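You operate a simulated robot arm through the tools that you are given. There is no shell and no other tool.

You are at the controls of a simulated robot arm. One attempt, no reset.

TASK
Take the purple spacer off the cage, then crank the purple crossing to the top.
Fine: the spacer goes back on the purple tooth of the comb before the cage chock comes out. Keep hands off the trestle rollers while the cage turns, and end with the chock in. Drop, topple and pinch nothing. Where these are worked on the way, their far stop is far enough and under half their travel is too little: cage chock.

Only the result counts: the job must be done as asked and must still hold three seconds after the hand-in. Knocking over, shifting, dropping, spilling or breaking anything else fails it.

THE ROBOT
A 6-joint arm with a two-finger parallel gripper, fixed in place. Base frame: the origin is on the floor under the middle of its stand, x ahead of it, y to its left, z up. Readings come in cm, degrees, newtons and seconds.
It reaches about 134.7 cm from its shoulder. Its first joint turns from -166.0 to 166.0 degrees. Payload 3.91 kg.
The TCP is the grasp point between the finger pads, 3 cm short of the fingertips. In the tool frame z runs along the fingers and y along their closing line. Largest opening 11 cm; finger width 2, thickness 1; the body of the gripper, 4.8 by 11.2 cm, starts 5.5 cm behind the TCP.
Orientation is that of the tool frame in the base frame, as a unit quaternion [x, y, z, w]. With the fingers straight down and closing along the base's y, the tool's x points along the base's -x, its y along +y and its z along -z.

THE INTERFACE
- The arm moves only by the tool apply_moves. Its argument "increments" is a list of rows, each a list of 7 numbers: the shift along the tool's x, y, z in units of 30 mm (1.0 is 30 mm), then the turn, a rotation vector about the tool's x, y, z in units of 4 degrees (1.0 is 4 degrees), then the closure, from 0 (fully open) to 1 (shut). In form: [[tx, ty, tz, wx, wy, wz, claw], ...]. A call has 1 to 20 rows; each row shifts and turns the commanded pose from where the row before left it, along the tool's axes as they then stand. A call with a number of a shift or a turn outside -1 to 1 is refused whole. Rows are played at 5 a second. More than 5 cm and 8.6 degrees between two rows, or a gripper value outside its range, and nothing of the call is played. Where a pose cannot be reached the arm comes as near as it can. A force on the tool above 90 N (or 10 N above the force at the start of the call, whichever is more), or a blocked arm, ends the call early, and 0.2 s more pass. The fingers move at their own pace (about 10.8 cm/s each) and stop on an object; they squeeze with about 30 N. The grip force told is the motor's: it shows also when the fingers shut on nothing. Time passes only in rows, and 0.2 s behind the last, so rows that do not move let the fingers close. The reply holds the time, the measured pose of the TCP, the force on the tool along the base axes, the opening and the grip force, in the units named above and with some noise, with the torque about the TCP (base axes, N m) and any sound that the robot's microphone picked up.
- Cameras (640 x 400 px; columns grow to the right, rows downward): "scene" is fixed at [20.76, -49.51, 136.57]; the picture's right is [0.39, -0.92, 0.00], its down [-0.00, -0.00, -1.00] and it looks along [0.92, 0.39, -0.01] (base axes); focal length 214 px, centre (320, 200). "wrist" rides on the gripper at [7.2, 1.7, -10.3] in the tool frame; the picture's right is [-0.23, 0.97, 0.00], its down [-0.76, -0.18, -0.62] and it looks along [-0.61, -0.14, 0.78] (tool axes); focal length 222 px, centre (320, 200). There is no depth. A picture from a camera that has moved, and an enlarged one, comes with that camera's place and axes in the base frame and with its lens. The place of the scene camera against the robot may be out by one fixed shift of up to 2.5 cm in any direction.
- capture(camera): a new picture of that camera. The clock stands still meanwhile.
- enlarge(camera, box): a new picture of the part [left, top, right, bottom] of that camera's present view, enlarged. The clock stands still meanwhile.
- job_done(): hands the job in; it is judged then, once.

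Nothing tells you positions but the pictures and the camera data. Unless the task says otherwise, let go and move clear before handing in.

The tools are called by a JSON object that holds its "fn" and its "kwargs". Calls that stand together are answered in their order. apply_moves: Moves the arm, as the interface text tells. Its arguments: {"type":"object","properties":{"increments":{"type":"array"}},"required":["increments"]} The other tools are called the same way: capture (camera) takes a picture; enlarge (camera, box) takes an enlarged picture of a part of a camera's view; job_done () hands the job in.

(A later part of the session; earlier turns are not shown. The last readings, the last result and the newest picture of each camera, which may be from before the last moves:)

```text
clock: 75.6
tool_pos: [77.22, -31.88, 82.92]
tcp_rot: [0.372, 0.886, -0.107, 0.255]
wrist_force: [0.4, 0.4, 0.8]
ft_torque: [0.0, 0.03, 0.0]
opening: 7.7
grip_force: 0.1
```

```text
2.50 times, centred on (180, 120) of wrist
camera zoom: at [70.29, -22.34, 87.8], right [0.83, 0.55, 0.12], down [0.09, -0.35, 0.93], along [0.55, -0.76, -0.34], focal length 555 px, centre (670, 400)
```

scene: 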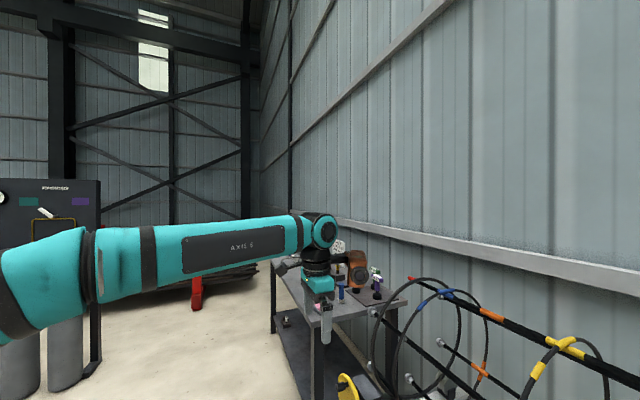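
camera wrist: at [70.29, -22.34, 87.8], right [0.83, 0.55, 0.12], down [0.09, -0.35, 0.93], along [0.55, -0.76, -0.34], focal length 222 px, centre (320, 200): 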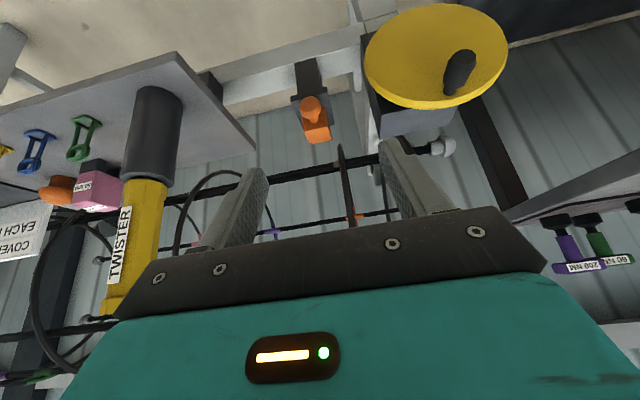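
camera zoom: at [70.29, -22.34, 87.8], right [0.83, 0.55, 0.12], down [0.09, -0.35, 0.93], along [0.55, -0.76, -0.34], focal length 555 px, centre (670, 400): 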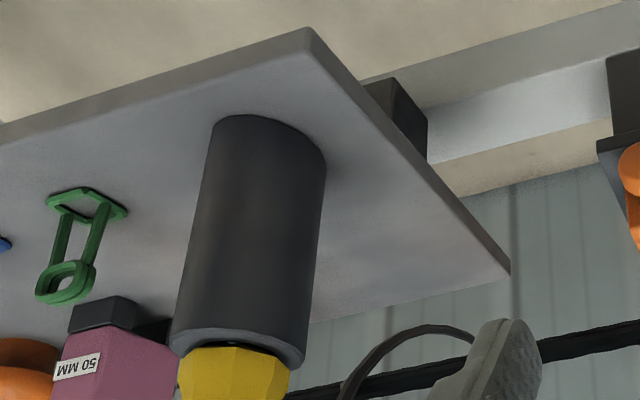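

The bulky orange box rides on the side opposite the camera, so a 60° outward tilt keeps it clear above. I'll tilt further and drop to knob level for a front-on view.

{"fn": "apply_moves", "kwargs": {"increments": [[0, 0, -0.3, 0, -1, 0, 0.3], [0, 0, -0.3, 0, -1, 0, 0.3], [0, 0, -0.3, 0, -1, 0, 0.3], [0, 0, -0.3, 0, -1, 0, 0.3], [0, 0, -0.3, 0, -1, 0, 0.3], [0, 0, -0.3, 0, -1, 0, 0.3], [0, 0, -0.3, 0, -1, 0, 0.3]]}}

{"fn": "capture", "kwargs": {"camera": "wrist"}}

```text
clock: 77.2
tool_pos: [74.05, -28.75, 87.6]
tcp_rot: [0.335, 0.798, -0.194, 0.462]
wrist_force: [0.6, 0.0, -0.5]
ft_torque: [-0.01, -0.03, 0.02]
opening: 7.69
grip_force: 0.0
```

```text
taken
camera wrist: at [66.43, -18.51, 86.4], right [0.77, 0.6, 0.2], down [-0.24, -0.01, 0.97], along [0.59, -0.8, 0.14], focal length 222 px, centre (320, 200)
```

wrist: 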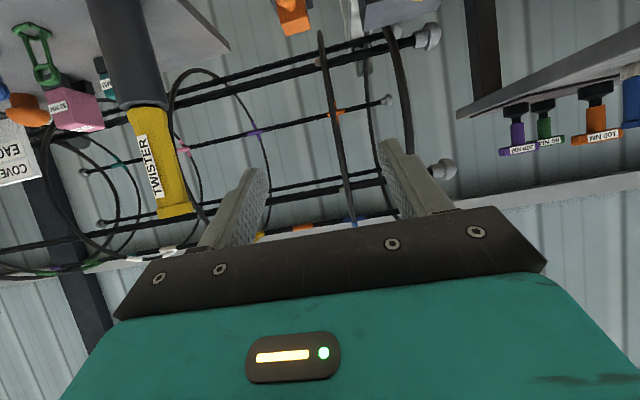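

{"fn": "apply_moves", "kwargs": {"increments": [[0.8, 0, 0.46, 0, 0, 0, 0.3], [0.8, 0, 0.46, 0, 0, 0, 0.3], [0.8, 0, 0.46, 0, 0, 0, 0.3], [0.8, 0, 0.46, 0, 0, 0, 0.3], [0.8, 0, 0.46, 0, 0, 0, 0.3], [0.8, 0, 0.46, 0, 0, 0, 0.3]]}}

{"fn": "capture", "kwargs": {"camera": "wrist"}}

{"fn": "enlarge", "kwargs": {"camera": "wrist", "box": [220, 20, 420, 180]}}

```text
clock: 78.6
tool_pos: [73.94, -28.79, 70.9]
tcp_rot: [0.335, 0.798, -0.193, 0.462]
wrist_force: [0.4, -0.5, 0.0]
ft_torque: [0.0, -0.01, 0.02]
opening: 7.7
grip_force: 0.0
```

```text
taken
camera wrist: at [66.3, -18.6, 69.75], right [0.77, 0.6, 0.2], down [-0.24, -0.01, 0.97], along [0.59, -0.8, 0.14], focal length 222 px, centre (320, 200)
```

wrist: 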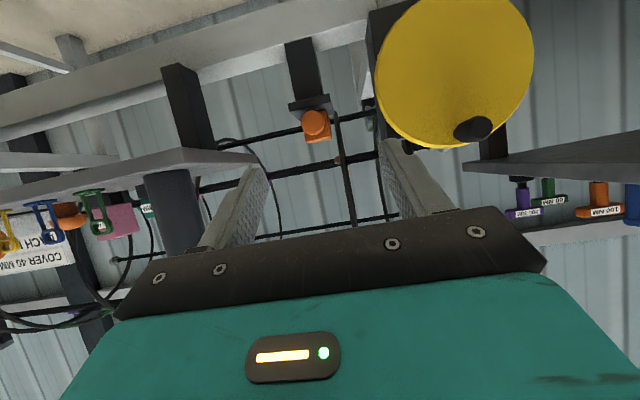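

```text
2.50 times, centred on (320, 100) of wrist
camera zoom: at [66.3, -18.6, 69.75], right [0.77, 0.6, 0.2], down [-0.24, -0.01, 0.97], along [0.59, -0.8, 0.14], focal length 555 px, centre (320, 450)
```

zoom: 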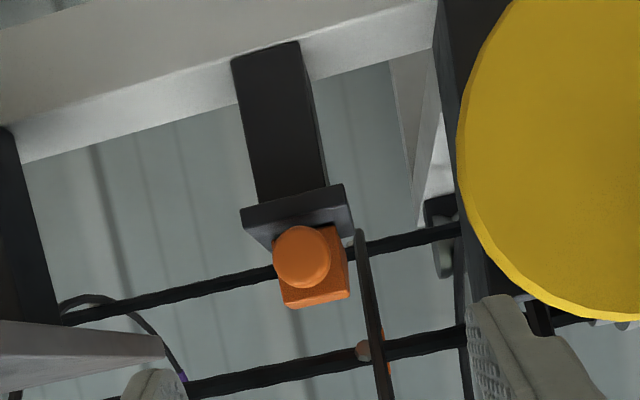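

The chock is a block on a small horizontal shelf with its knob facing the robot, so it pulls straight out towards me. I'll move to a pre-grasp in front of the knob.

{"fn": "apply_moves", "kwargs": {"increments": [[-0.25, -0.15, 0.83, 0, 0, 0, 0.5], [-0.25, -0.15, 0.83, 0, 0, 0, 0.5], [-0.25, -0.15, 0.83, 0, 0, 0, 0.5], [-0.25, -0.15, 0.83, 0, 0, 0, 0.5], [0, 0, 0, 0, 0, 0, 0.5]]}}

{"fn": "capture", "kwargs": {"camera": "wrist"}}

{"fn": "enlarge", "kwargs": {"camera": "wrist", "box": [220, 60, 420, 220]}}

```text
clock: 79.8
tool_pos: [79.97, -37.45, 68.48]
tcp_rot: [0.334, 0.798, -0.194, 0.462]
wrist_force: [-0.1, 0.6, 0.3]
ft_torque: [0.0, -0.03, -0.01]
opening: 5.51
grip_force: 0.1
```

```text
taken
camera wrist: at [72.33, -27.19, 67.42], right [0.77, 0.6, 0.2], down [-0.24, -0.01, 0.97], along [0.59, -0.8, 0.14], focal length 222 px, centre (320, 200)
```

wrist: 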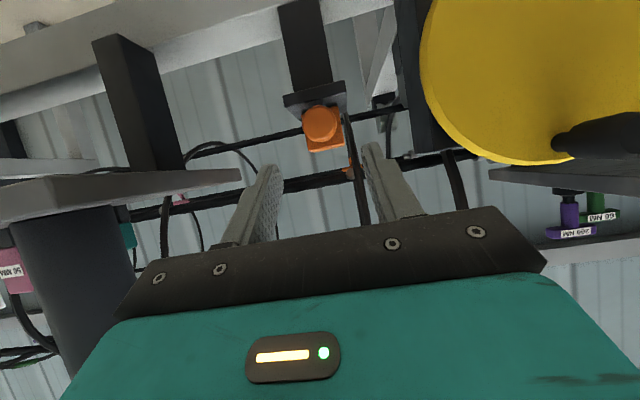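

```text
2.50 times, centred on (320, 140) of wrist
camera zoom: at [72.33, -27.19, 67.42], right [0.77, 0.6, 0.2], down [-0.24, -0.01, 0.97], along [0.59, -0.8, 0.14], focal length 555 px, centre (320, 350)
```

zoom: 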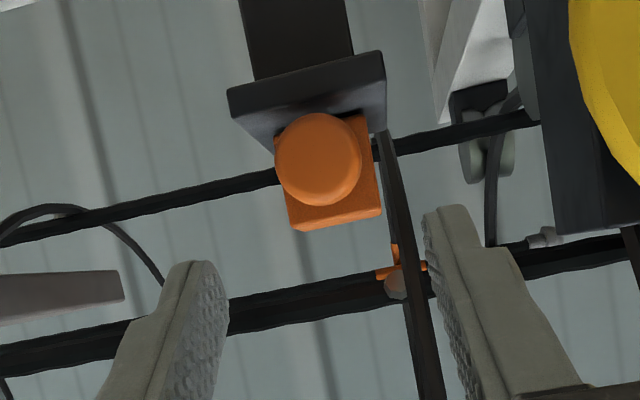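

The knob lines up with the fingers laterally, about 9 cm ahead. Advancing along the finger direction.

{"fn": "apply_moves", "kwargs": {"increments": [[0, 0, 0.6, 0, 0, 0, 0.5], [0, 0, 0.6, 0, 0, 0, 0.5], [0, 0, 0.6, 0, 0, 0, 0.5], [0, 0, 0.4, 0, 0, 0, 0.5], [0, 0, 0, 0, 0, 0, 0.5]]}}

{"fn": "enlarge", "kwargs": {"camera": "wrist", "box": [220, 70, 420, 230]}}

```text
clock: 81.0
tool_pos: [83.7, -41.34, 65.23]
tcp_rot: [0.335, 0.798, -0.194, 0.462]
wrist_force: [0.4, 0.4, 0.1]
ft_torque: [0.01, 0.0, 0.0]
opening: 5.49
grip_force: 0.1
```

```text
2.50 times, centred on (320, 150) of wrist
camera zoom: at [76.19, -31.08, 64.07], right [0.77, 0.6, 0.2], down [-0.24, -0.01, 0.97], along [0.59, -0.8, 0.14], focal length 555 px, centre (320, 325)
```

zoom: 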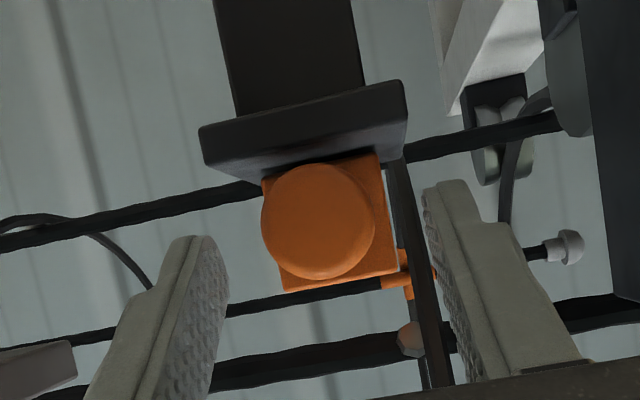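

{"fn": "apply_moves", "kwargs": {"increments": [[0, 0.02, 0.28, 0, 0, 0, 0.5], [0, 0, 0.27, 0, 0, 0, 0.55], [0, 0, 0, 0, 0, 0, 0.6]]}}

{"fn": "enlarge", "kwargs": {"camera": "wrist", "box": [220, 90, 420, 250]}}

```text
clock: 81.8
tool_pos: [85.02, -42.2, 64.49]
tcp_rot: [0.335, 0.798, -0.194, 0.462]
wrist_force: [-0.2, -0.1, -0.1]
ft_torque: [-0.01, -0.01, -0.01]
opening: 4.35
grip_force: 0.1
```

```text
2.50 times, centred on (320, 170) of wrist
camera zoom: at [77.3, -32.13, 63.31], right [0.77, 0.6, 0.2], down [-0.24, -0.01, 0.97], along [0.59, -0.8, 0.14], focal length 555 px, centre (320, 275)
```

zoom: 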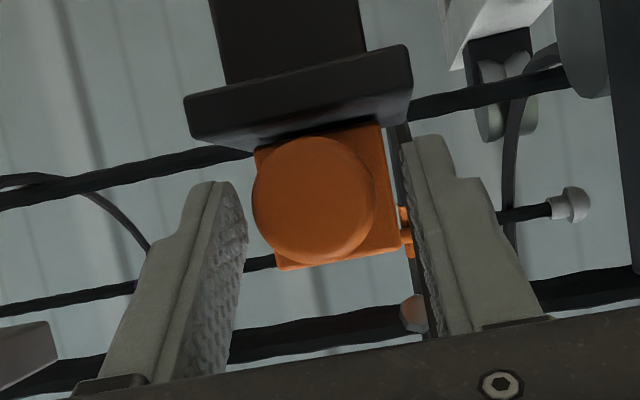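

{"fn": "apply_moves", "kwargs": {"increments": [[0, -0.07, 0, 0, 0, 0, 0.6], [0, 0, 0, 0, 0, 0, 0.66], [0, 0, 0, 0, 0, 0, 0.69]]}}

{"fn": "enlarge", "kwargs": {"camera": "wrist", "box": [220, 90, 420, 250]}}

```text
clock: 82.6
tool_pos: [84.78, -42.42, 64.32]
tcp_rot: [0.335, 0.798, -0.193, 0.462]
wrist_force: [0.1, 0.3, -0.4]
ft_torque: [0.02, -0.01, -0.01]
opening: 3.39
grip_force: 0.0
```

```text
2.50 times, centred on (320, 170) of wrist
camera zoom: at [77.16, -32.19, 63.26], right [0.77, 0.6, 0.2], down [-0.24, -0.01, 0.97], along [0.59, -0.8, 0.14], focal length 555 px, centre (320, 275)
```

zoom: 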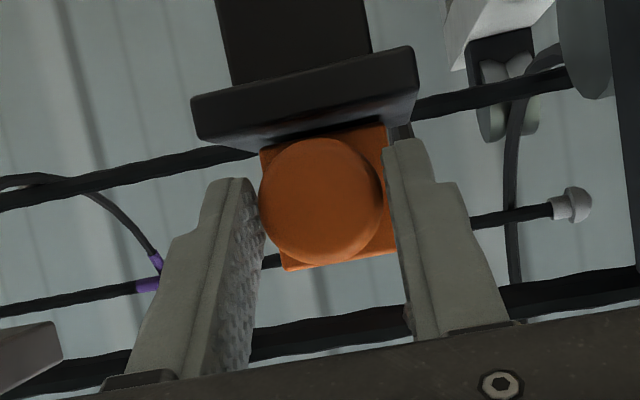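

{"fn": "apply_moves", "kwargs": {"increments": [[0, 0, 0, 0, 0, 0, 0.71], [0, 0, 0, 0, 0, 0, 0.75], [0, 0, 0, 0, 0, 0, 1], [0, 0, 0, 0, 0, 0, 1]]}}

```text
clock: 83.6
tool_pos: [84.93, -42.39, 64.34]
tcp_rot: [0.335, 0.798, -0.194, 0.462]
wrist_force: [2.0, 0.5, 0.6]
ft_torque: [-0.01, -0.04, 0.03]
opening: 3.12
grip_force: 44.9
```

The knob is gripped. I'll pull it straight out towards the robot in small steps.

{"fn": "apply_moves", "kwargs": {"increments": [[0.083, 0, -0.1445, 0, 0, 0, 1], [0.083, 0, -0.1445, 0, 0, 0, 1], [0, 0, 0, 0, 0, 0, 1]]}}

{"fn": "enlarge", "kwargs": {"camera": "wrist", "box": [220, 90, 420, 250]}}

```text
clock: 84.4
tool_pos: [84.14, -41.7, 64.37]
tcp_rot: [0.335, 0.798, -0.194, 0.461]
wrist_force: [6.7, 5.2, 3.0]
ft_torque: [-0.21, -0.2, 0.26]
opening: 3.1
grip_force: 44.7
```

```text
2.50 times, centred on (320, 170) of wrist
camera zoom: at [76.48, -31.5, 63.25], right [0.77, 0.6, 0.2], down [-0.24, -0.01, 0.97], along [0.59, -0.8, 0.14], focal length 555 px, centre (320, 275)
```

zoom: 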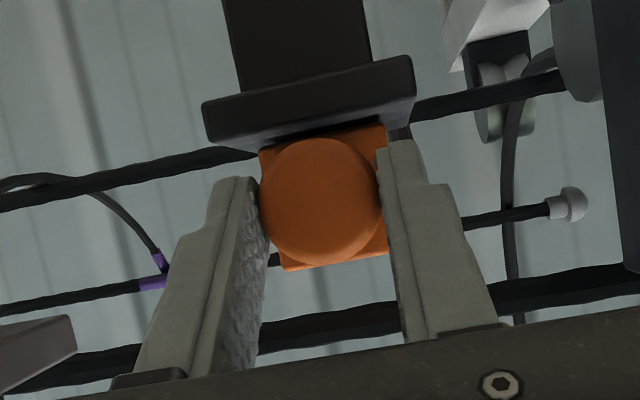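

The chock slides with the hand. There's a small side load, so I'll correct slightly and keep pulling.

{"fn": "apply_moves", "kwargs": {"increments": [[0.083, 0.015, -0.1445, 0, 0, 0, 1], [0.083, 0.005, -0.1445, 0, 0, 0, 1], [0, 0, 0, 0, 0, 0, 1]]}}

{"fn": "apply_moves", "kwargs": {"increments": [[0.083, 0.0, -0.1445, 0, 0, 0, 1], [0.083, 0.0, -0.1445, 0, 0, 0, 1], [0, 0, 0, 0, 0, 0, 1]]}}

{"fn": "capture", "kwargs": {"camera": "wrist"}}

```text
clock: 85.2
tool_pos: [83.36, -41.11, 64.38]
tcp_rot: [0.335, 0.799, -0.194, 0.461]
wrist_force: [8.5, 7.3, -6.0]
ft_torque: [0.3, 0.16, 0.26]
opening: 3.08
grip_force: 44.9
```

```text
clock: 86.0
tool_pos: [82.7, -40.26, 64.47]
tcp_rot: [0.335, 0.798, -0.194, 0.462]
wrist_force: [7.6, 6.6, 0.9]
ft_torque: [0.11, -0.11, 0.19]
opening: 3.08
grip_force: 44.9
```

```text
taken
camera wrist: at [75.07, -30.07, 63.25], right [0.77, 0.6, 0.2], down [-0.24, -0.01, 0.97], along [0.59, -0.8, 0.14], focal length 222 px, centre (320, 200)
```

wrist: 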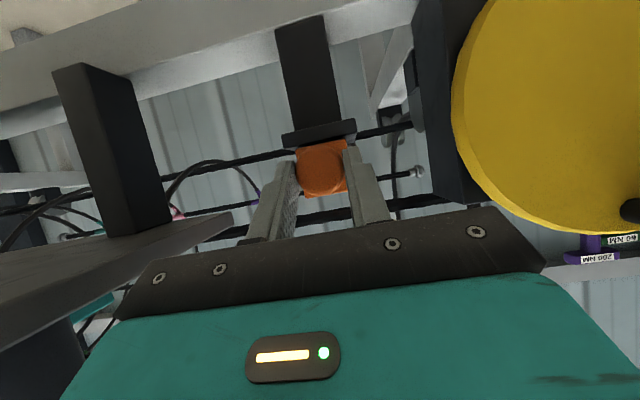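

{"fn": "apply_moves", "kwargs": {"increments": [[0, 0.03, 0, 0, 0, 0, 1], [0.083, 0.01, -0.1445, 0, 0, 0, 1], [0.083, 0.0, -0.1445, 0, 0, 0, 1], [0, 0, 0, 0, 0, 0, 1]]}}

{"fn": "apply_moves", "kwargs": {"increments": [[0.083, 0.01, -0.1445, 0, 0, 0, 1], [0.083, 0.0, -0.1445, 0, 0, 0, 1], [0, 0, 0, 0, 0, 0, 1]]}}

{"fn": "capture", "kwargs": {"camera": "wrist"}}

```text
clock: 87.0
tool_pos: [81.98, -39.59, 64.43]
tcp_rot: [0.335, 0.798, -0.193, 0.462]
wrist_force: [-2.6, -4.2, 3.4]
ft_torque: [-0.27, -0.15, -0.11]
opening: 3.09
grip_force: 45.1
```

```text
clock: 87.8
tool_pos: [81.33, -38.92, 64.29]
tcp_rot: [0.336, 0.798, -0.194, 0.462]
wrist_force: [5.2, -46.1, 4.8]
ft_torque: [-0.59, -0.18, -0.6]
opening: 3.1
grip_force: 45.4
```

```text
taken
camera wrist: at [73.73, -28.66, 63.22], right [0.78, 0.6, 0.2], down [-0.24, -0.01, 0.97], along [0.58, -0.8, 0.14], focal length 222 px, centre (320, 200)
```

wrist: 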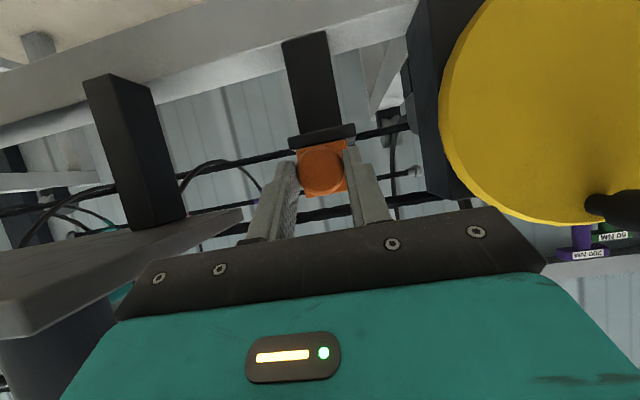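

The pull met a firm stop after about 5 cm – the far stop. I'll ease the load slightly before releasing the knob.

{"fn": "apply_moves", "kwargs": {"increments": [[-0.02, -0.03, 0.035, 0, 0, 0, 1], [0, 0, 0, 0, 0, 0, 1]]}}

```text
clock: 88.4
tool_pos: [81.39, -38.91, 64.39]
tcp_rot: [0.335, 0.799, -0.193, 0.461]
wrist_force: [-27.5, -33.8, 6.4]
ft_torque: [-0.65, 0.05, -1.16]
opening: 3.09
grip_force: 45.4
```

{"fn": "apply_moves", "kwargs": {"increments": [[0, -0.04, 0, 0, 0, 0, 1], [0, 0, 0, 0, 0, 0, 1]]}}

```text
clock: 89.0
tool_pos: [81.41, -38.88, 64.25]
tcp_rot: [0.334, 0.799, -0.192, 0.461]
wrist_force: [-19.4, -21.3, 3.8]
ft_torque: [-0.23, 0.12, -0.75]
opening: 3.08
grip_force: 45.0
```

{"fn": "apply_moves", "kwargs": {"increments": [[0, -0.06, 0, 0, 0, 0, 1], [0, 0, 0, 0, 0, 0, 1]]}}

```text
clock: 89.6
tool_pos: [81.37, -38.96, 64.44]
tcp_rot: [0.334, 0.799, -0.193, 0.462]
wrist_force: [1.7, 0.8, 4.9]
ft_torque: [0.03, -0.2, 0.04]
opening: 3.08
grip_force: 45.8
```

Loads are relieved. Now I'll release the knob and back away, then look.

{"fn": "apply_moves", "kwargs": {"increments": [[0, 0, 0, 0, 0, 0, 0.7], [0, 0, 0, 0, 0, 0, 0.65], [0, 0, 0, 0, 0, 0, 0.55], [0, 0, -0.3, 0, 0, 0, 0.5], [0, 0, -0.6, 0, 0, 0, 0.5], [0, 0, -0.8, 0, 0, 0, 0.5], [0, 0, -0.8, 0, 0, 0, 0.5], [0, 0, -0.8, 0, 0, 0, 0.5]]}}

{"fn": "capture", "kwargs": {"camera": "wrist"}}

{"fn": "enlarge", "kwargs": {"camera": "wrist", "box": [220, 20, 420, 180]}}

```text
clock: 91.4
tool_pos: [75.25, -32.83, 69.43]
tcp_rot: [0.335, 0.799, -0.193, 0.461]
wrist_force: [0.5, -1.2, -0.2]
ft_torque: [0.0, -0.01, -0.02]
opening: 5.48
grip_force: 0.2
```

```text
taken
camera wrist: at [67.44, -22.64, 68.23], right [0.77, 0.6, 0.2], down [-0.24, -0.01, 0.97], along [0.59, -0.8, 0.14], focal length 222 px, centre (320, 200)
```

wrist: 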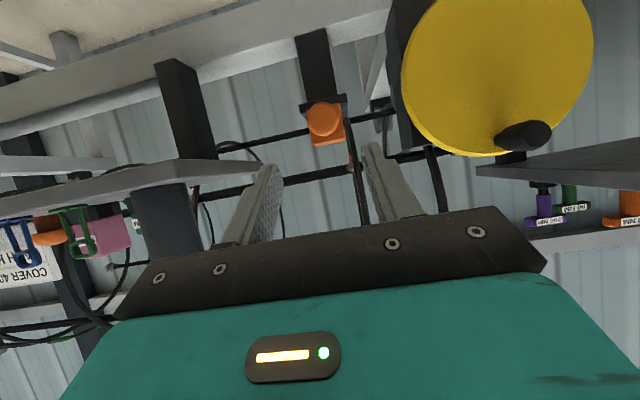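

```text
2.50 times, centred on (320, 100) of wrist
camera zoom: at [67.44, -22.64, 68.23], right [0.77, 0.6, 0.2], down [-0.24, -0.01, 0.97], along [0.59, -0.8, 0.14], focal length 555 px, centre (320, 450)
```

zoom: 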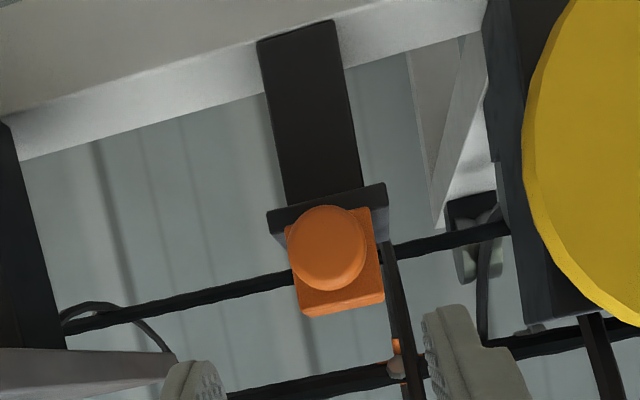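

The chock is fully out on its shelf. Now I'll move over in front of the crank handle and tilt the tool nearly level.

{"fn": "apply_moves", "kwargs": {"increments": [[0.14, 0.5, -0.24, 0, 0, 0, 0.4], [0.14, 0.96, -0.24, 0, 0, 0, 0.4], [0.14, 0.96, -0.24, 0, 0, 0, 0.4], [0.14, 0.96, -0.24, 0, 0, 0, 0.4], [0.14, 0.96, -0.24, 0, 0, 0, 0.4], [0, 0.96, 0, 0, 0, 0, 0.4], [0, 0.5, 0, 0, 0, 0, 0.4], [0, 0, 0, 0, -1, 0, 0.4], [0, 0, 0, 0, -1, 0, 0.4], [0, 0, 0, 0, -1, 0, 0.4], [0, 0, 0, 0, -1, 0, 0.4]]}}

{"fn": "capture", "kwargs": {"camera": "wrist"}}

{"fn": "capture", "kwargs": {"camera": "scene"}}

```text
clock: 93.8
tool_pos: [84.76, -17.76, 69.19]
tcp_rot: [0.304, 0.726, -0.238, 0.568]
wrist_force: [-0.6, 1.0, 0.4]
ft_torque: [0.01, 0.0, -0.03]
opening: 6.6
grip_force: 0.1
```

```text
taken
camera wrist: at [77.69, -8.1, 64.66], right [0.73, 0.64, 0.22], down [-0.42, 0.18, 0.89], along [0.53, -0.74, 0.4], focal length 222 px, centre (320, 200)
```

wrist: 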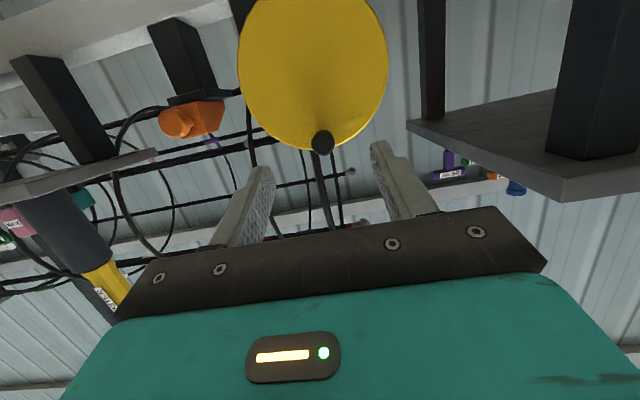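

```text
taken
```

scene: 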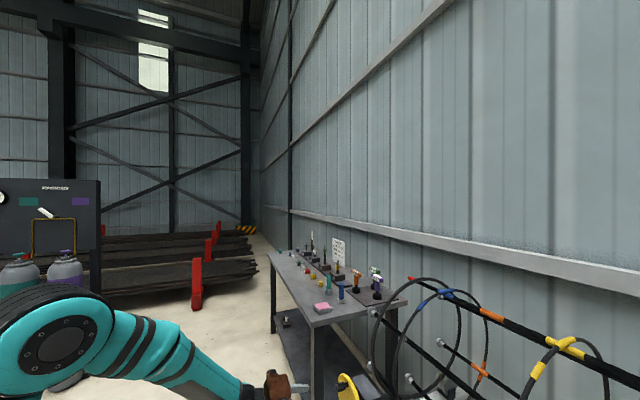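

{"fn": "enlarge", "kwargs": {"camera": "wrist", "box": [230, 0, 420, 170]}}

{"fn": "enlarge", "kwargs": {"camera": "wrist", "box": [290, 110, 354, 160]}}

{"fn": "enlarge", "kwargs": {"camera": "scene", "box": [240, 340, 440, 400]}}

```text
2.35 times, centred on (325, 85) of wrist
camera zoom: at [77.69, -8.1, 64.66], right [0.73, 0.64, 0.22], down [-0.42, 0.18, 0.89], along [0.53, -0.74, 0.4], focal length 523 px, centre (308, 471)
```

zoom: 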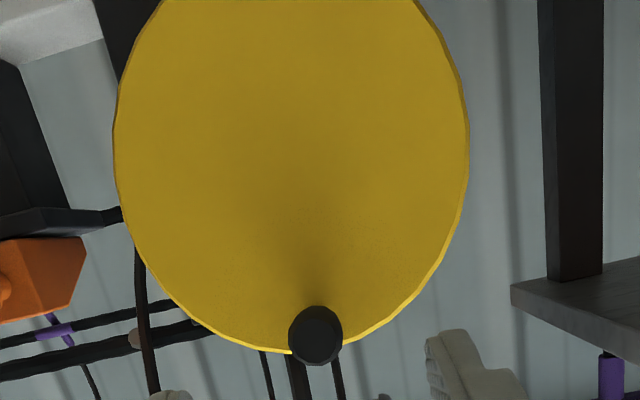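

```text
8.00 times, centred on (322, 135) of wrist
camera zoom: at [77.69, -8.1, 64.66], right [0.73, 0.64, 0.22], down [-0.42, 0.18, 0.89], along [0.53, -0.74, 0.4], focal length 1777 px, centre (304, 720)
```

zoom: 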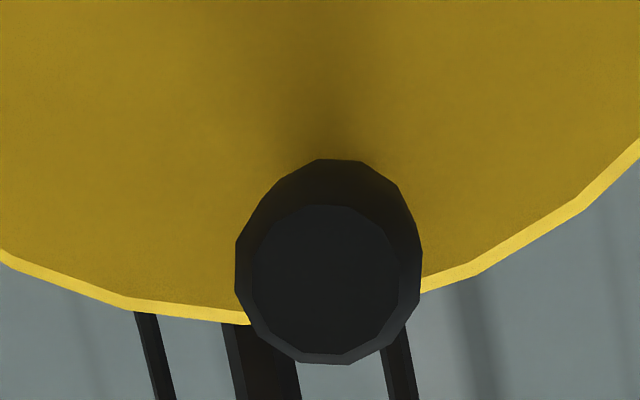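

```text
3.20 times, centred on (340, 370) of scene
camera zoom: at [20.76, -49.51, 136.57], right [0.39, -0.92, 0.0], down [0.0, 0.0, -1.0], along [0.92, 0.39, -0.01], focal length 686 px, centre (256, -344)
```

zoom: 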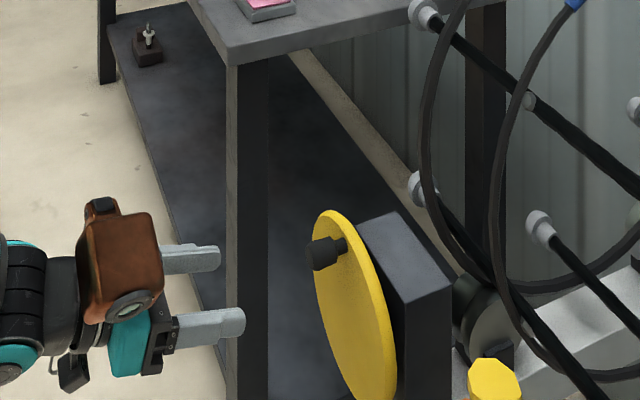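

The crank handle is a stem with a black knob about 2.5 cm thick, its end at 83.8 outward, 47.7 along, z 69; the disc centre is near 48, z 62.3. Approaching the knob.

{"fn": "apply_moves", "kwargs": {"increments": [[-0.2, -0.026, 0.75, 0, 0, 0, 0.5], [-0.2, -0.026, 0.75, 0, 0, 0, 0.5], [-0.2, -0.026, 0.75, 0, 0, 0, 0.5], [-0.2, -0.026, 0.75, 0, 0, 0, 0.5], [0, 0, 0, 0, 0, 0, 0.5]]}}

{"fn": "capture", "kwargs": {"camera": "wrist"}}

{"fn": "enlarge", "kwargs": {"camera": "wrist", "box": [220, 90, 420, 250]}}

{"fn": "enlarge", "kwargs": {"camera": "scene", "box": [240, 320, 440, 400]}}

```text
clock: 95.0
tool_pos: [90.96, -24.62, 69.63]
tcp_rot: [0.306, 0.726, -0.239, 0.568]
wrist_force: [0.2, -0.3, 0.9]
ft_torque: [-0.01, -0.01, 0.02]
opening: 5.49
grip_force: 0.1
```

```text
taken
camera wrist: at [83.92, -14.96, 65.03], right [0.73, 0.64, 0.22], down [-0.42, 0.18, 0.89], along [0.53, -0.75, 0.4], focal length 222 px, centre (320, 200)
```

wrist: 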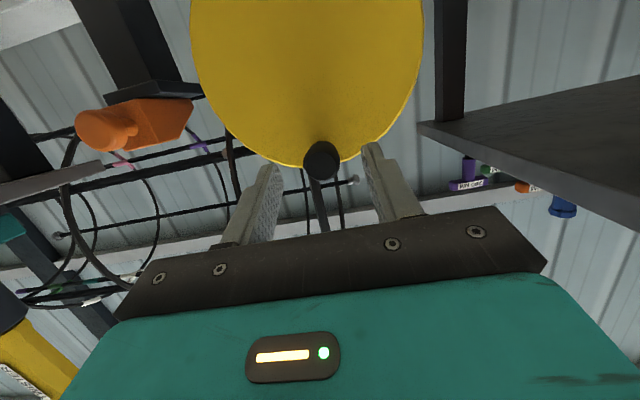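

```text
2.50 times, centred on (320, 170) of wrist
camera zoom: at [83.92, -14.96, 65.03], right [0.73, 0.64, 0.22], down [-0.42, 0.18, 0.89], along [0.53, -0.75, 0.4], focal length 555 px, centre (320, 275)
```

zoom: 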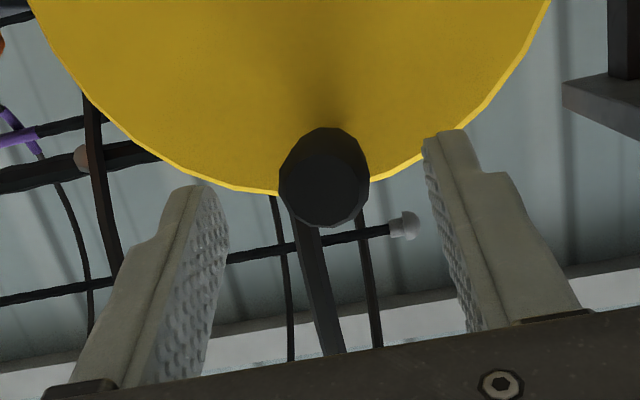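

```text
3.20 times, centred on (340, 360) of scene
camera zoom: at [20.76, -49.51, 136.57], right [0.39, -0.92, 0.0], down [0.0, 0.0, -1.0], along [0.92, 0.39, -0.01], focal length 686 px, centre (256, -312)
```

zoom: 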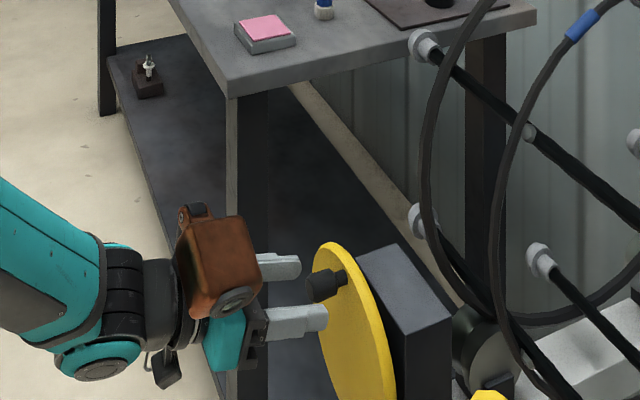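

{"fn": "apply_moves", "kwargs": {"increments": [[-0.08, 0.033, 0.42, 0, 0, 0, 0.5], [-0.08, 0, 0.41, 0, 0, 0, 0.5], [0, 0, 0, 0, 0, 0, 0.65], [0, 0, 0, 0, 0, 0, 0.7]]}}

{"fn": "enlarge", "kwargs": {"camera": "wrist", "box": [220, 90, 420, 250]}}

{"fn": "enlarge", "kwargs": {"camera": "scene", "box": [240, 320, 440, 400]}}

```text
clock: 96.0
tool_pos: [92.88, -26.6, 69.43]
tcp_rot: [0.304, 0.726, -0.238, 0.569]
wrist_force: [0.4, -0.6, 0.5]
ft_torque: [0.02, -0.03, 0.01]
opening: 3.31
grip_force: 0.0
```

```text
2.50 times, centred on (320, 170) of wrist
camera zoom: at [85.78, -16.8, 64.8], right [0.73, 0.64, 0.22], down [-0.42, 0.18, 0.89], along [0.53, -0.75, 0.4], focal length 555 px, centre (320, 275)
```

zoom: 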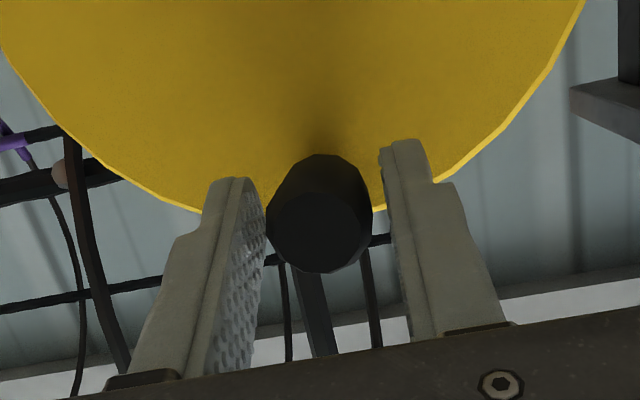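

```text
3.20 times, centred on (340, 360) of scene
camera zoom: at [20.76, -49.51, 136.57], right [0.39, -0.92, 0.0], down [0.0, 0.0, -1.0], along [0.92, 0.39, -0.01], focal length 686 px, centre (256, -312)
```

zoom: 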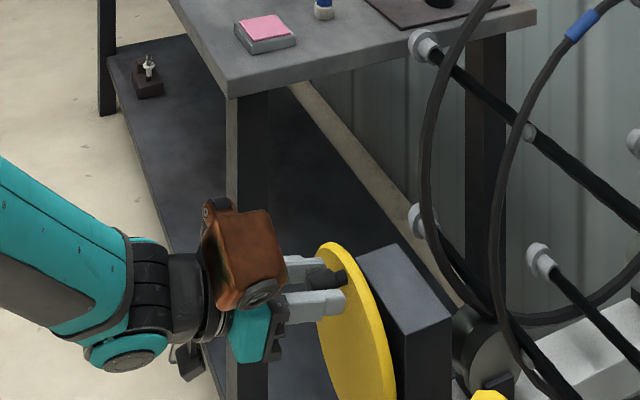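

{"fn": "apply_moves", "kwargs": {"increments": [[0, 0, 0, 0, 0, 0, 0.74], [0, 0, 0, 0, 0, 0, 0.8], [0, 0, 0, 0, 0, 0, 1], [0, 0, 0, 0, 0, 0, 1]]}}

{"fn": "capture", "kwargs": {"camera": "scene"}}

{"fn": "enlarge", "kwargs": {"camera": "scene", "box": [360, 260, 640, 400]}}

```text
clock: 97.0
tool_pos: [92.76, -26.41, 69.29]
tcp_rot: [0.305, 0.726, -0.238, 0.568]
wrist_force: [2.5, -1.7, 0.1]
ft_torque: [-0.03, -0.03, 1.24]
opening: 2.48
grip_force: 44.5
```

```text
taken
```

scene: 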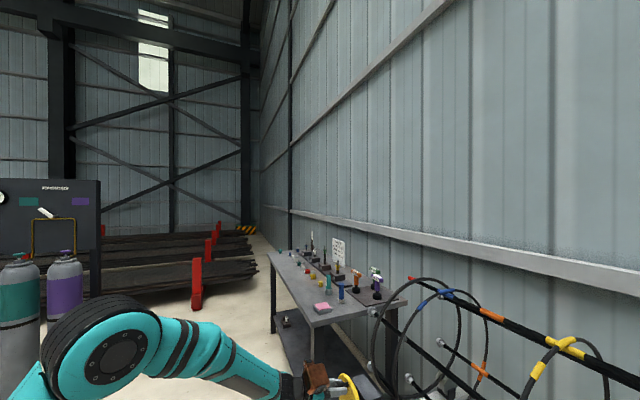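

```text
2.29 times, centred on (500, 330) of scene
camera zoom: at [20.76, -49.51, 136.57], right [0.39, -0.92, 0.0], down [0.0, 0.0, -1.0], along [0.92, 0.39, -0.01], focal length 490 px, centre (-91, -97)
```

zoom: 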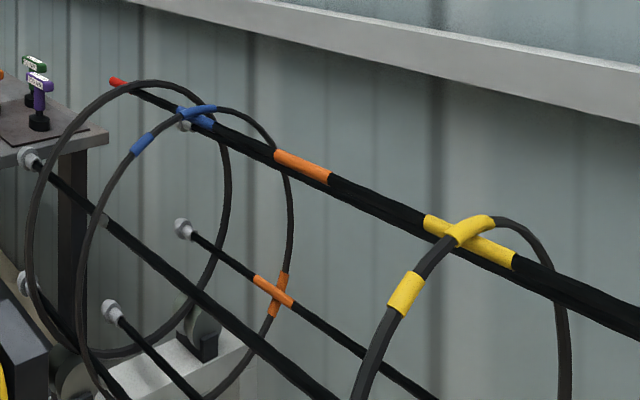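

The knob is held. I'll try turning about 10° towards +s first and watch the force and the cage.

{"fn": "apply_moves", "kwargs": {"increments": [[0, 0.195, 0, 0, 0, 0, 1], [0.012, 0.195, 0.003, 0, 0, 0, 1], [0, 0, 0, 0, 0, 0, 1]]}}

{"fn": "enlarge", "kwargs": {"camera": "scene", "box": [360, 260, 640, 400]}}

{"fn": "capture", "kwargs": {"camera": "wrist"}}

```text
clock: 97.8
tool_pos: [93.72, -25.64, 69.32]
tcp_rot: [0.304, 0.726, -0.238, 0.568]
wrist_force: [2.0, -1.1, -1.1]
ft_torque: [0.03, -0.23, 1.21]
opening: 2.45
grip_force: 45.2
```

```text
2.29 times, centred on (500, 330) of scene
camera zoom: at [20.76, -49.51, 136.57], right [0.39, -0.92, 0.0], down [0.0, 0.0, -1.0], along [0.92, 0.39, -0.01], focal length 490 px, centre (-91, -97)
```

zoom: 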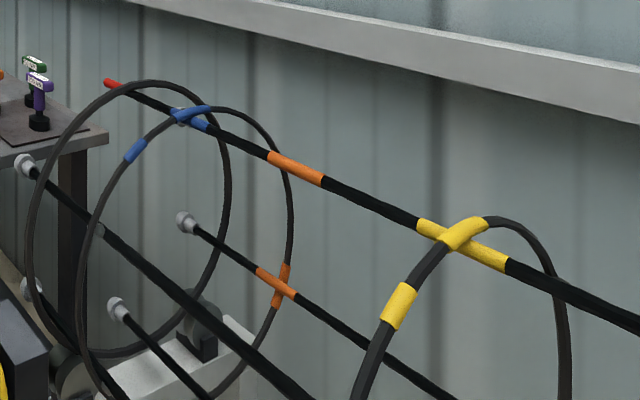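

```text
taken
camera wrist: at [86.69, -15.91, 64.76], right [0.73, 0.64, 0.22], down [-0.42, 0.18, 0.89], along [0.53, -0.74, 0.4], focal length 222 px, centre (320, 200)
```

wrist: 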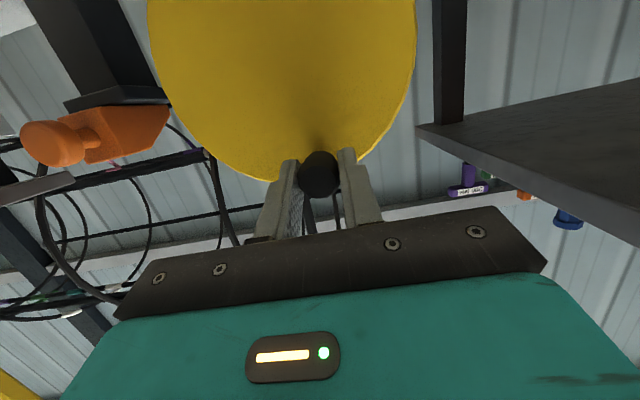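

Good: turning this way brings the cage top towards the robot and the purple bar (far side) upwards, with almost no force. The ratio seems about 4:1. I'll continue along the crank circle in small arcs, checking forces.

{"fn": "apply_moves", "kwargs": {"increments": [[0.0588, 0.315, 0.0145, 0, 0, 0, 1], [0.0915, 0.278, 0.0226, 0, 0, 0, 1], [0.126, 0.263, 0.0311, 0, 0, 0, 1], [0, 0, 0, 0, 0, 0, 1]]}}

{"fn": "capture", "kwargs": {"camera": "wrist"}}

```text
clock: 98.8
tool_pos: [95.44, -23.7, 68.23]
tcp_rot: [0.304, 0.727, -0.237, 0.568]
wrist_force: [17.0, -13.0, -6.1]
ft_torque: [0.17, -0.27, 1.02]
opening: 2.51
grip_force: 45.4
```

```text
taken
camera wrist: at [88.51, -14.06, 63.74], right [0.73, 0.64, 0.22], down [-0.42, 0.18, 0.89], along [0.53, -0.74, 0.4], focal length 222 px, centre (320, 200)
```

wrist: 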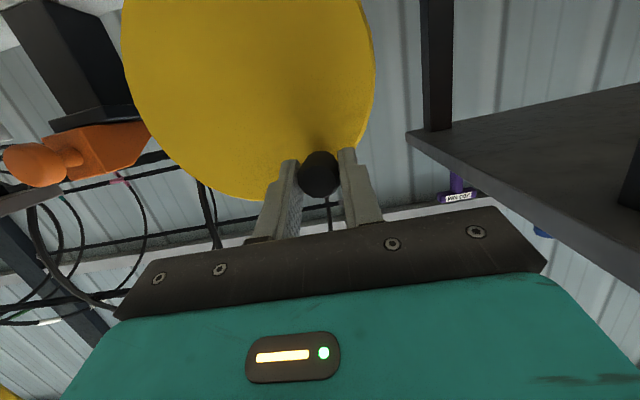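

There's about 20 N building along the handle axis (the disc plane is slightly off my axis). I'll ease 1.3 mm outward to relieve it.

{"fn": "apply_moves", "kwargs": {"increments": [[-0.0104, 0, 0.042, 0, 0, 0, 1], [0, 0, 0, 0, 0, 0, 1]]}}

```text
clock: 99.4
tool_pos: [95.65, -23.71, 68.39]
tcp_rot: [0.304, 0.728, -0.237, 0.567]
wrist_force: [1.1, 1.3, -9.1]
ft_torque: [0.08, -0.37, 1.1]
opening: 2.49
grip_force: 45.5
```

{"fn": "apply_moves", "kwargs": {"increments": [[0.176, 0.244, 0.052, 0, 0, 0, 1], [0.1858, 0.2207, 0.0533, 0, 0, 0, 1], [0, 0, 0, 0, 0, 0, 1]]}}

```text
clock: 100.2
tool_pos: [96.72, -22.87, 67.2]
tcp_rot: [0.304, 0.727, -0.238, 0.568]
wrist_force: [-10.5, 8.8, -7.5]
ft_torque: [-0.07, -0.57, 0.94]
opening: 2.44
grip_force: 44.8
```

{"fn": "apply_moves", "kwargs": {"increments": [[0.2325, 0.1833, 0.03, 0, 0, 0, 1], [0.2353, 0.153, 0.05, 0, 0, 0, 1], [0, 0, 0, 0, 0, 0, 1]]}}

```text
clock: 101.0
tool_pos: [97.34, -22.26, 65.74]
tcp_rot: [0.305, 0.726, -0.238, 0.568]
wrist_force: [1.9, -0.2, 4.0]
ft_torque: [-0.57, -0.27, 1.2]
opening: 2.42
grip_force: 44.5
```

{"fn": "apply_moves", "kwargs": {"increments": [[0.2553, 0.13, 0.064, 0, 0, 0, 1], [0.2692, 0.0943, 0.067, 0, 0, 0, 1], [0, 0, 0, 0, 0, 0, 1]]}}

{"fn": "apply_moves", "kwargs": {"increments": [[0.2793, 0.057, 0.0689, 0, 0, 0, 1], [0.2838, 0.0193, 0.07, 0, 0, 0, 1], [0, 0, 0, 0, 0, 0, 1]]}}

{"fn": "enlarge", "kwargs": {"camera": "scene", "box": [360, 260, 640, 400]}}

{"fn": "capture", "kwargs": {"camera": "wrist"}}

```text
clock: 101.8
tool_pos: [97.72, -21.75, 64.15]
tcp_rot: [0.306, 0.727, -0.239, 0.567]
wrist_force: [13.0, -10.1, -0.6]
ft_torque: [-0.29, -0.31, 1.29]
opening: 2.5
grip_force: 45.1
```

```text
clock: 102.6
tool_pos: [97.77, -21.48, 62.25]
tcp_rot: [0.305, 0.727, -0.238, 0.568]
wrist_force: [-5.2, -12.7, -10.0]
ft_torque: [0.37, -0.32, 1.04]
opening: 2.39
grip_force: 45.1
```

```text
2.29 times, centred on (500, 330) of scene
camera zoom: at [20.76, -49.51, 136.57], right [0.39, -0.92, 0.0], down [0.0, 0.0, -1.0], along [0.92, 0.39, -0.01], focal length 490 px, centre (-91, -97)
```

zoom: 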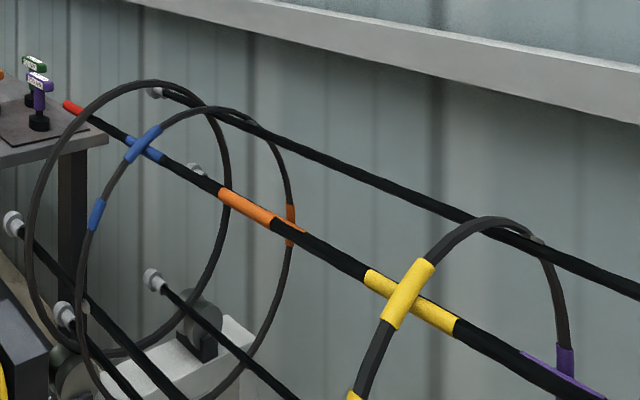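

```text
taken
camera wrist: at [90.8, -11.86, 57.71], right [0.73, 0.64, 0.22], down [-0.42, 0.18, 0.89], along [0.53, -0.75, 0.4], focal length 222 px, centre (320, 200)
```

wrist: 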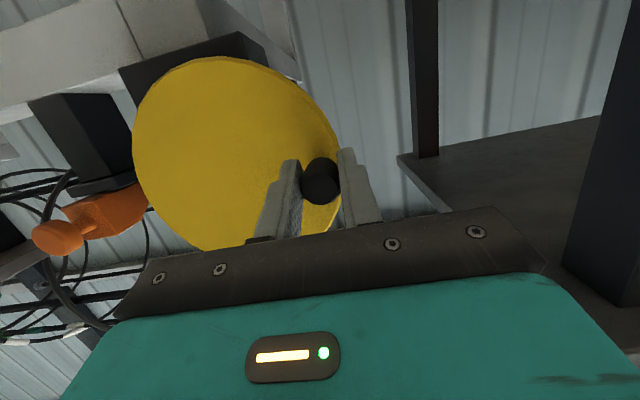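

The crank is at the 3 o'clock position and the cage has turned roughly a quarter of what's needed or more; the purple crossing is now visible on the way up. Continuing down the arc.

{"fn": "apply_moves", "kwargs": {"increments": [[0.2805, -0.042, 0.068, 0, 0, 0, 1], [0.2757, -0.0567, 0.066, 0, 0, 0, 1], [0, 0, 0, 0, 0, 0, 1]]}}

{"fn": "apply_moves", "kwargs": {"increments": [[0.2663, -0.093, 0.0657, 0, 0, 0, 1], [0.2521, -0.1283, 0.0622, 0, 0, 0, 1], [0, 0, 0, 0, 0, 0, 1]]}}

```text
clock: 103.4
tool_pos: [97.92, -21.66, 60.61]
tcp_rot: [0.305, 0.726, -0.239, 0.568]
wrist_force: [20.3, -7.6, -3.0]
ft_torque: [-0.21, -0.31, 1.36]
opening: 2.45
grip_force: 45.2
```

```text
clock: 104.2
tool_pos: [97.35, -21.88, 58.76]
tcp_rot: [0.303, 0.729, -0.238, 0.566]
wrist_force: [38.4, 29.7, -24.6]
ft_torque: [0.78, 1.02, 1.24]
opening: 2.47
grip_force: 44.6
```

The radial load is building (about 50 N), so my circle is slightly too tight here. Correcting outward by 3 mm.

{"fn": "apply_moves", "kwargs": {"increments": [[0.045, 0.075, 0.011, 0, 0, 0, 1], [0, 0, 0, 0, 0, 0, 1]]}}

{"fn": "capture", "kwargs": {"camera": "wrist"}}

```text
clock: 104.8
tool_pos: [97.36, -21.77, 58.85]
tcp_rot: [0.305, 0.727, -0.239, 0.567]
wrist_force: [-1.7, 44.2, -16.0]
ft_torque: [0.15, 0.24, 1.86]
opening: 2.43
grip_force: 45.2
```

```text
taken
camera wrist: at [90.28, -12.21, 54.28], right [0.73, 0.64, 0.22], down [-0.42, 0.18, 0.89], along [0.53, -0.74, 0.4], focal length 222 px, centre (320, 200)
```

wrist: 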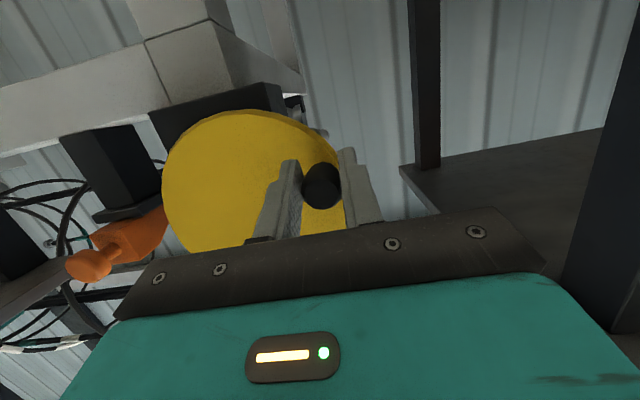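

{"fn": "enlarge", "kwargs": {"camera": "wrist", "box": [220, 90, 420, 250]}}

{"fn": "enlarge", "kwargs": {"camera": "scene", "box": [240, 320, 440, 400]}}

{"fn": "enlarge", "kwargs": {"camera": "scene", "box": [360, 260, 640, 400]}}

```text
2.50 times, centred on (320, 170) of wrist
camera zoom: at [90.28, -12.21, 54.28], right [0.73, 0.64, 0.22], down [-0.42, 0.18, 0.89], along [0.53, -0.74, 0.4], focal length 555 px, centre (320, 275)
```

zoom: 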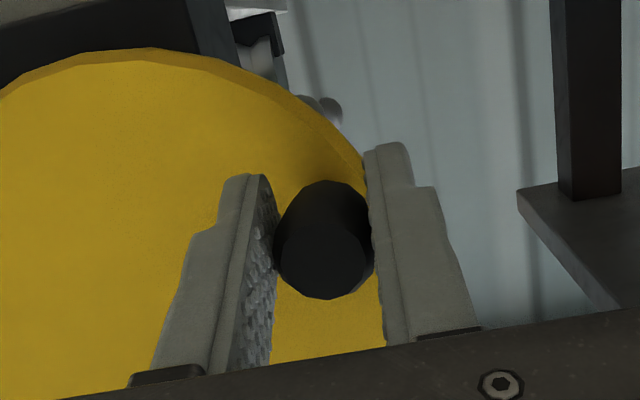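

```text
3.20 times, centred on (340, 360) of scene
camera zoom: at [20.76, -49.51, 136.57], right [0.39, -0.92, 0.0], down [0.0, 0.0, -1.0], along [0.92, 0.39, -0.01], focal length 686 px, centre (256, -312)
```

zoom: 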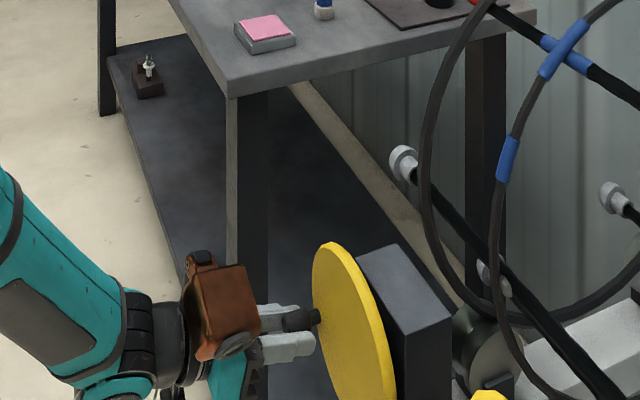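

```text
2.29 times, centred on (500, 330) of scene
camera zoom: at [20.76, -49.51, 136.57], right [0.39, -0.92, 0.0], down [0.0, 0.0, -1.0], along [0.92, 0.39, -0.01], focal length 490 px, centre (-91, -97)
```

zoom: 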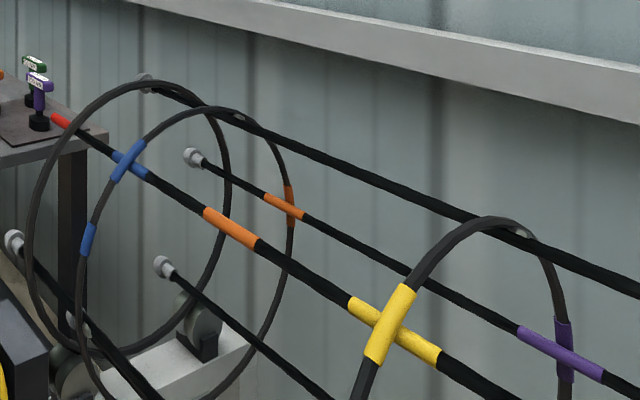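

{"fn": "apply_moves", "kwargs": {"increments": [[0.05, 0.06, -0.05, 0, 0, 0, 1], [0, 0, 0, 0, 0, 0, 1]]}}

```text
clock: 105.4
tool_pos: [97.42, -21.89, 58.94]
tcp_rot: [0.305, 0.726, -0.24, 0.568]
wrist_force: [12.2, 24.4, -11.5]
ft_torque: [-0.07, 0.05, 1.37]
opening: 2.49
grip_force: 44.9
```

{"fn": "apply_moves", "kwargs": {"increments": [[0.02, 0.07, 0, 0, 0, 0, 1], [0, 0, 0, 0, 0, 0, 1]]}}

```text
clock: 106.0
tool_pos: [97.36, -21.83, 59.01]
tcp_rot: [0.306, 0.726, -0.239, 0.568]
wrist_force: [-28.5, 3.9, -2.0]
ft_torque: [0.31, -0.44, 0.76]
opening: 2.51
grip_force: 45.5
```

{"fn": "apply_moves", "kwargs": {"increments": [[0.008, -0.025, -0.032, 0, 0, 0, 1], [0, 0, 0, 0, 0, 0, 1]]}}

```text
clock: 106.6
tool_pos: [97.52, -21.85, 59.0]
tcp_rot: [0.305, 0.725, -0.239, 0.569]
wrist_force: [9.3, -33.8, 0.9]
ft_torque: [0.51, 0.04, 1.01]
opening: 2.5
grip_force: 45.2
```

{"fn": "apply_moves", "kwargs": {"increments": [[-0.004, -0.03, 0.018, 0, 0, 0, 1], [0, 0, 0, 0, 0, 0, 1]]}}

```text
clock: 107.2
tool_pos: [97.48, -21.83, 58.88]
tcp_rot: [0.306, 0.726, -0.238, 0.569]
wrist_force: [7.5, -43.4, 9.8]
ft_torque: [0.03, -0.17, 0.92]
opening: 2.51
grip_force: 45.0
```

{"fn": "apply_moves", "kwargs": {"increments": [[0, 0, 0, 0, 0, 0, 1], [0, 0, 0, 0, 0, 0, 1], [0, 0, 0, 0, 0, 0, 1]]}}

{"fn": "apply_moves", "kwargs": {"increments": [[0, 0, 0, 0, 0, 0, 1], [0, 0, 0, 0, 0, 0, 1], [0, 0, 0, 0, 0, 0, 1]]}}

```text
clock: 108.0
tool_pos: [97.33, -21.64, 58.89]
tcp_rot: [0.305, 0.726, -0.238, 0.568]
wrist_force: [-3.0, -33.1, 12.8]
ft_torque: [0.04, 0.0, 0.8]
opening: 2.48
grip_force: 45.1
```

```text
clock: 108.8
tool_pos: [97.32, -21.79, 58.88]
tcp_rot: [0.304, 0.726, -0.238, 0.569]
wrist_force: [-11.6, -27.4, 12.2]
ft_torque: [-0.03, -0.07, 0.65]
opening: 2.47
grip_force: 44.7
```

{"fn": "apply_moves", "kwargs": {"increments": [[0.1525, -0.145, 0.0376, 0, 0, 0, 1], [0.1658, -0.1213, 0.0409, 0, 0, 0, 1], [0, 0, 0, 0, 0, 0, 1]]}}

```text
clock: 109.6
tool_pos: [96.91, -22.17, 57.72]
tcp_rot: [0.303, 0.727, -0.237, 0.568]
wrist_force: [0.2, -1.4, -0.4]
ft_torque: [0.37, 0.3, 1.28]
opening: 2.41
grip_force: 45.3
```

Loads are near zero again. Continuing the lower part of the arc.

{"fn": "apply_moves", "kwargs": {"increments": [[0.2159, -0.1957, 0.0532, 0, 0, 0, 1], [0.1897, -0.2227, 0.0468, 0, 0, 0, 1], [0, 0, 0, 0, 0, 0, 1]]}}

{"fn": "apply_moves", "kwargs": {"increments": [[0.1597, -0.2467, 0.0394, 0, 0, 0, 1], [0, 0, 0, 0, 0, 0, 1]]}}

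{"fn": "capture", "kwargs": {"camera": "wrist"}}

{"fn": "enlarge", "kwargs": {"camera": "scene", "box": [360, 260, 640, 400]}}

```text
clock: 110.4
tool_pos: [95.9, -22.93, 56.09]
tcp_rot: [0.304, 0.729, -0.238, 0.565]
wrist_force: [29.7, 31.0, -42.9]
ft_torque: [0.25, 1.23, 0.22]
opening: 2.46
grip_force: 45.1
```

```text
clock: 111.0
tool_pos: [95.53, -23.4, 55.67]
tcp_rot: [0.304, 0.729, -0.238, 0.565]
wrist_force: [32.7, 42.2, -66.6]
ft_torque: [0.48, 1.77, 1.21]
opening: 2.49
grip_force: 45.3
```

```text
taken
camera wrist: at [88.29, -13.82, 51.16], right [0.73, 0.64, 0.22], down [-0.42, 0.17, 0.89], along [0.54, -0.75, 0.39], focal length 222 px, centre (320, 200)
```

wrist: 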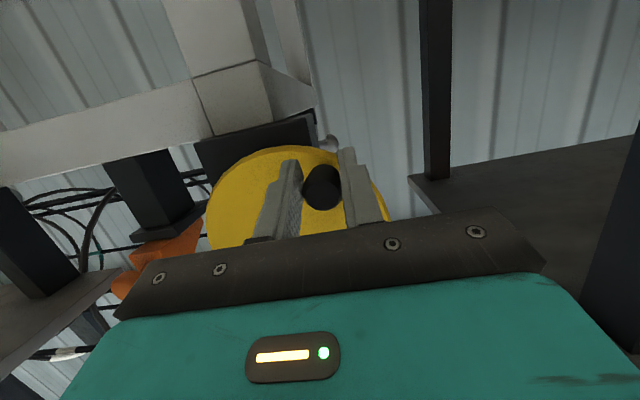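

```text
2.29 times, centred on (500, 330) of scene
camera zoom: at [20.76, -49.51, 136.57], right [0.39, -0.92, 0.0], down [0.0, 0.0, -1.0], along [0.92, 0.39, -0.01], focal length 490 px, centre (-91, -97)
```

zoom: 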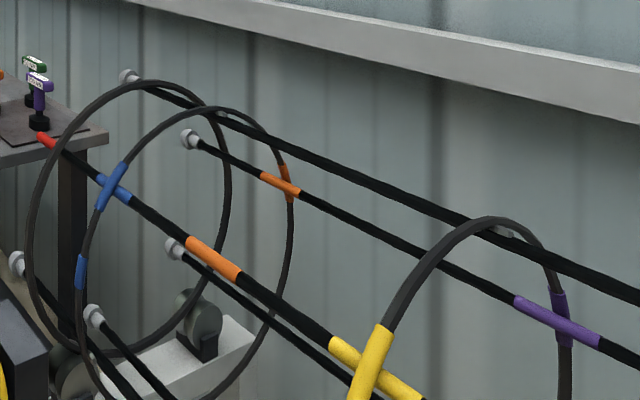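

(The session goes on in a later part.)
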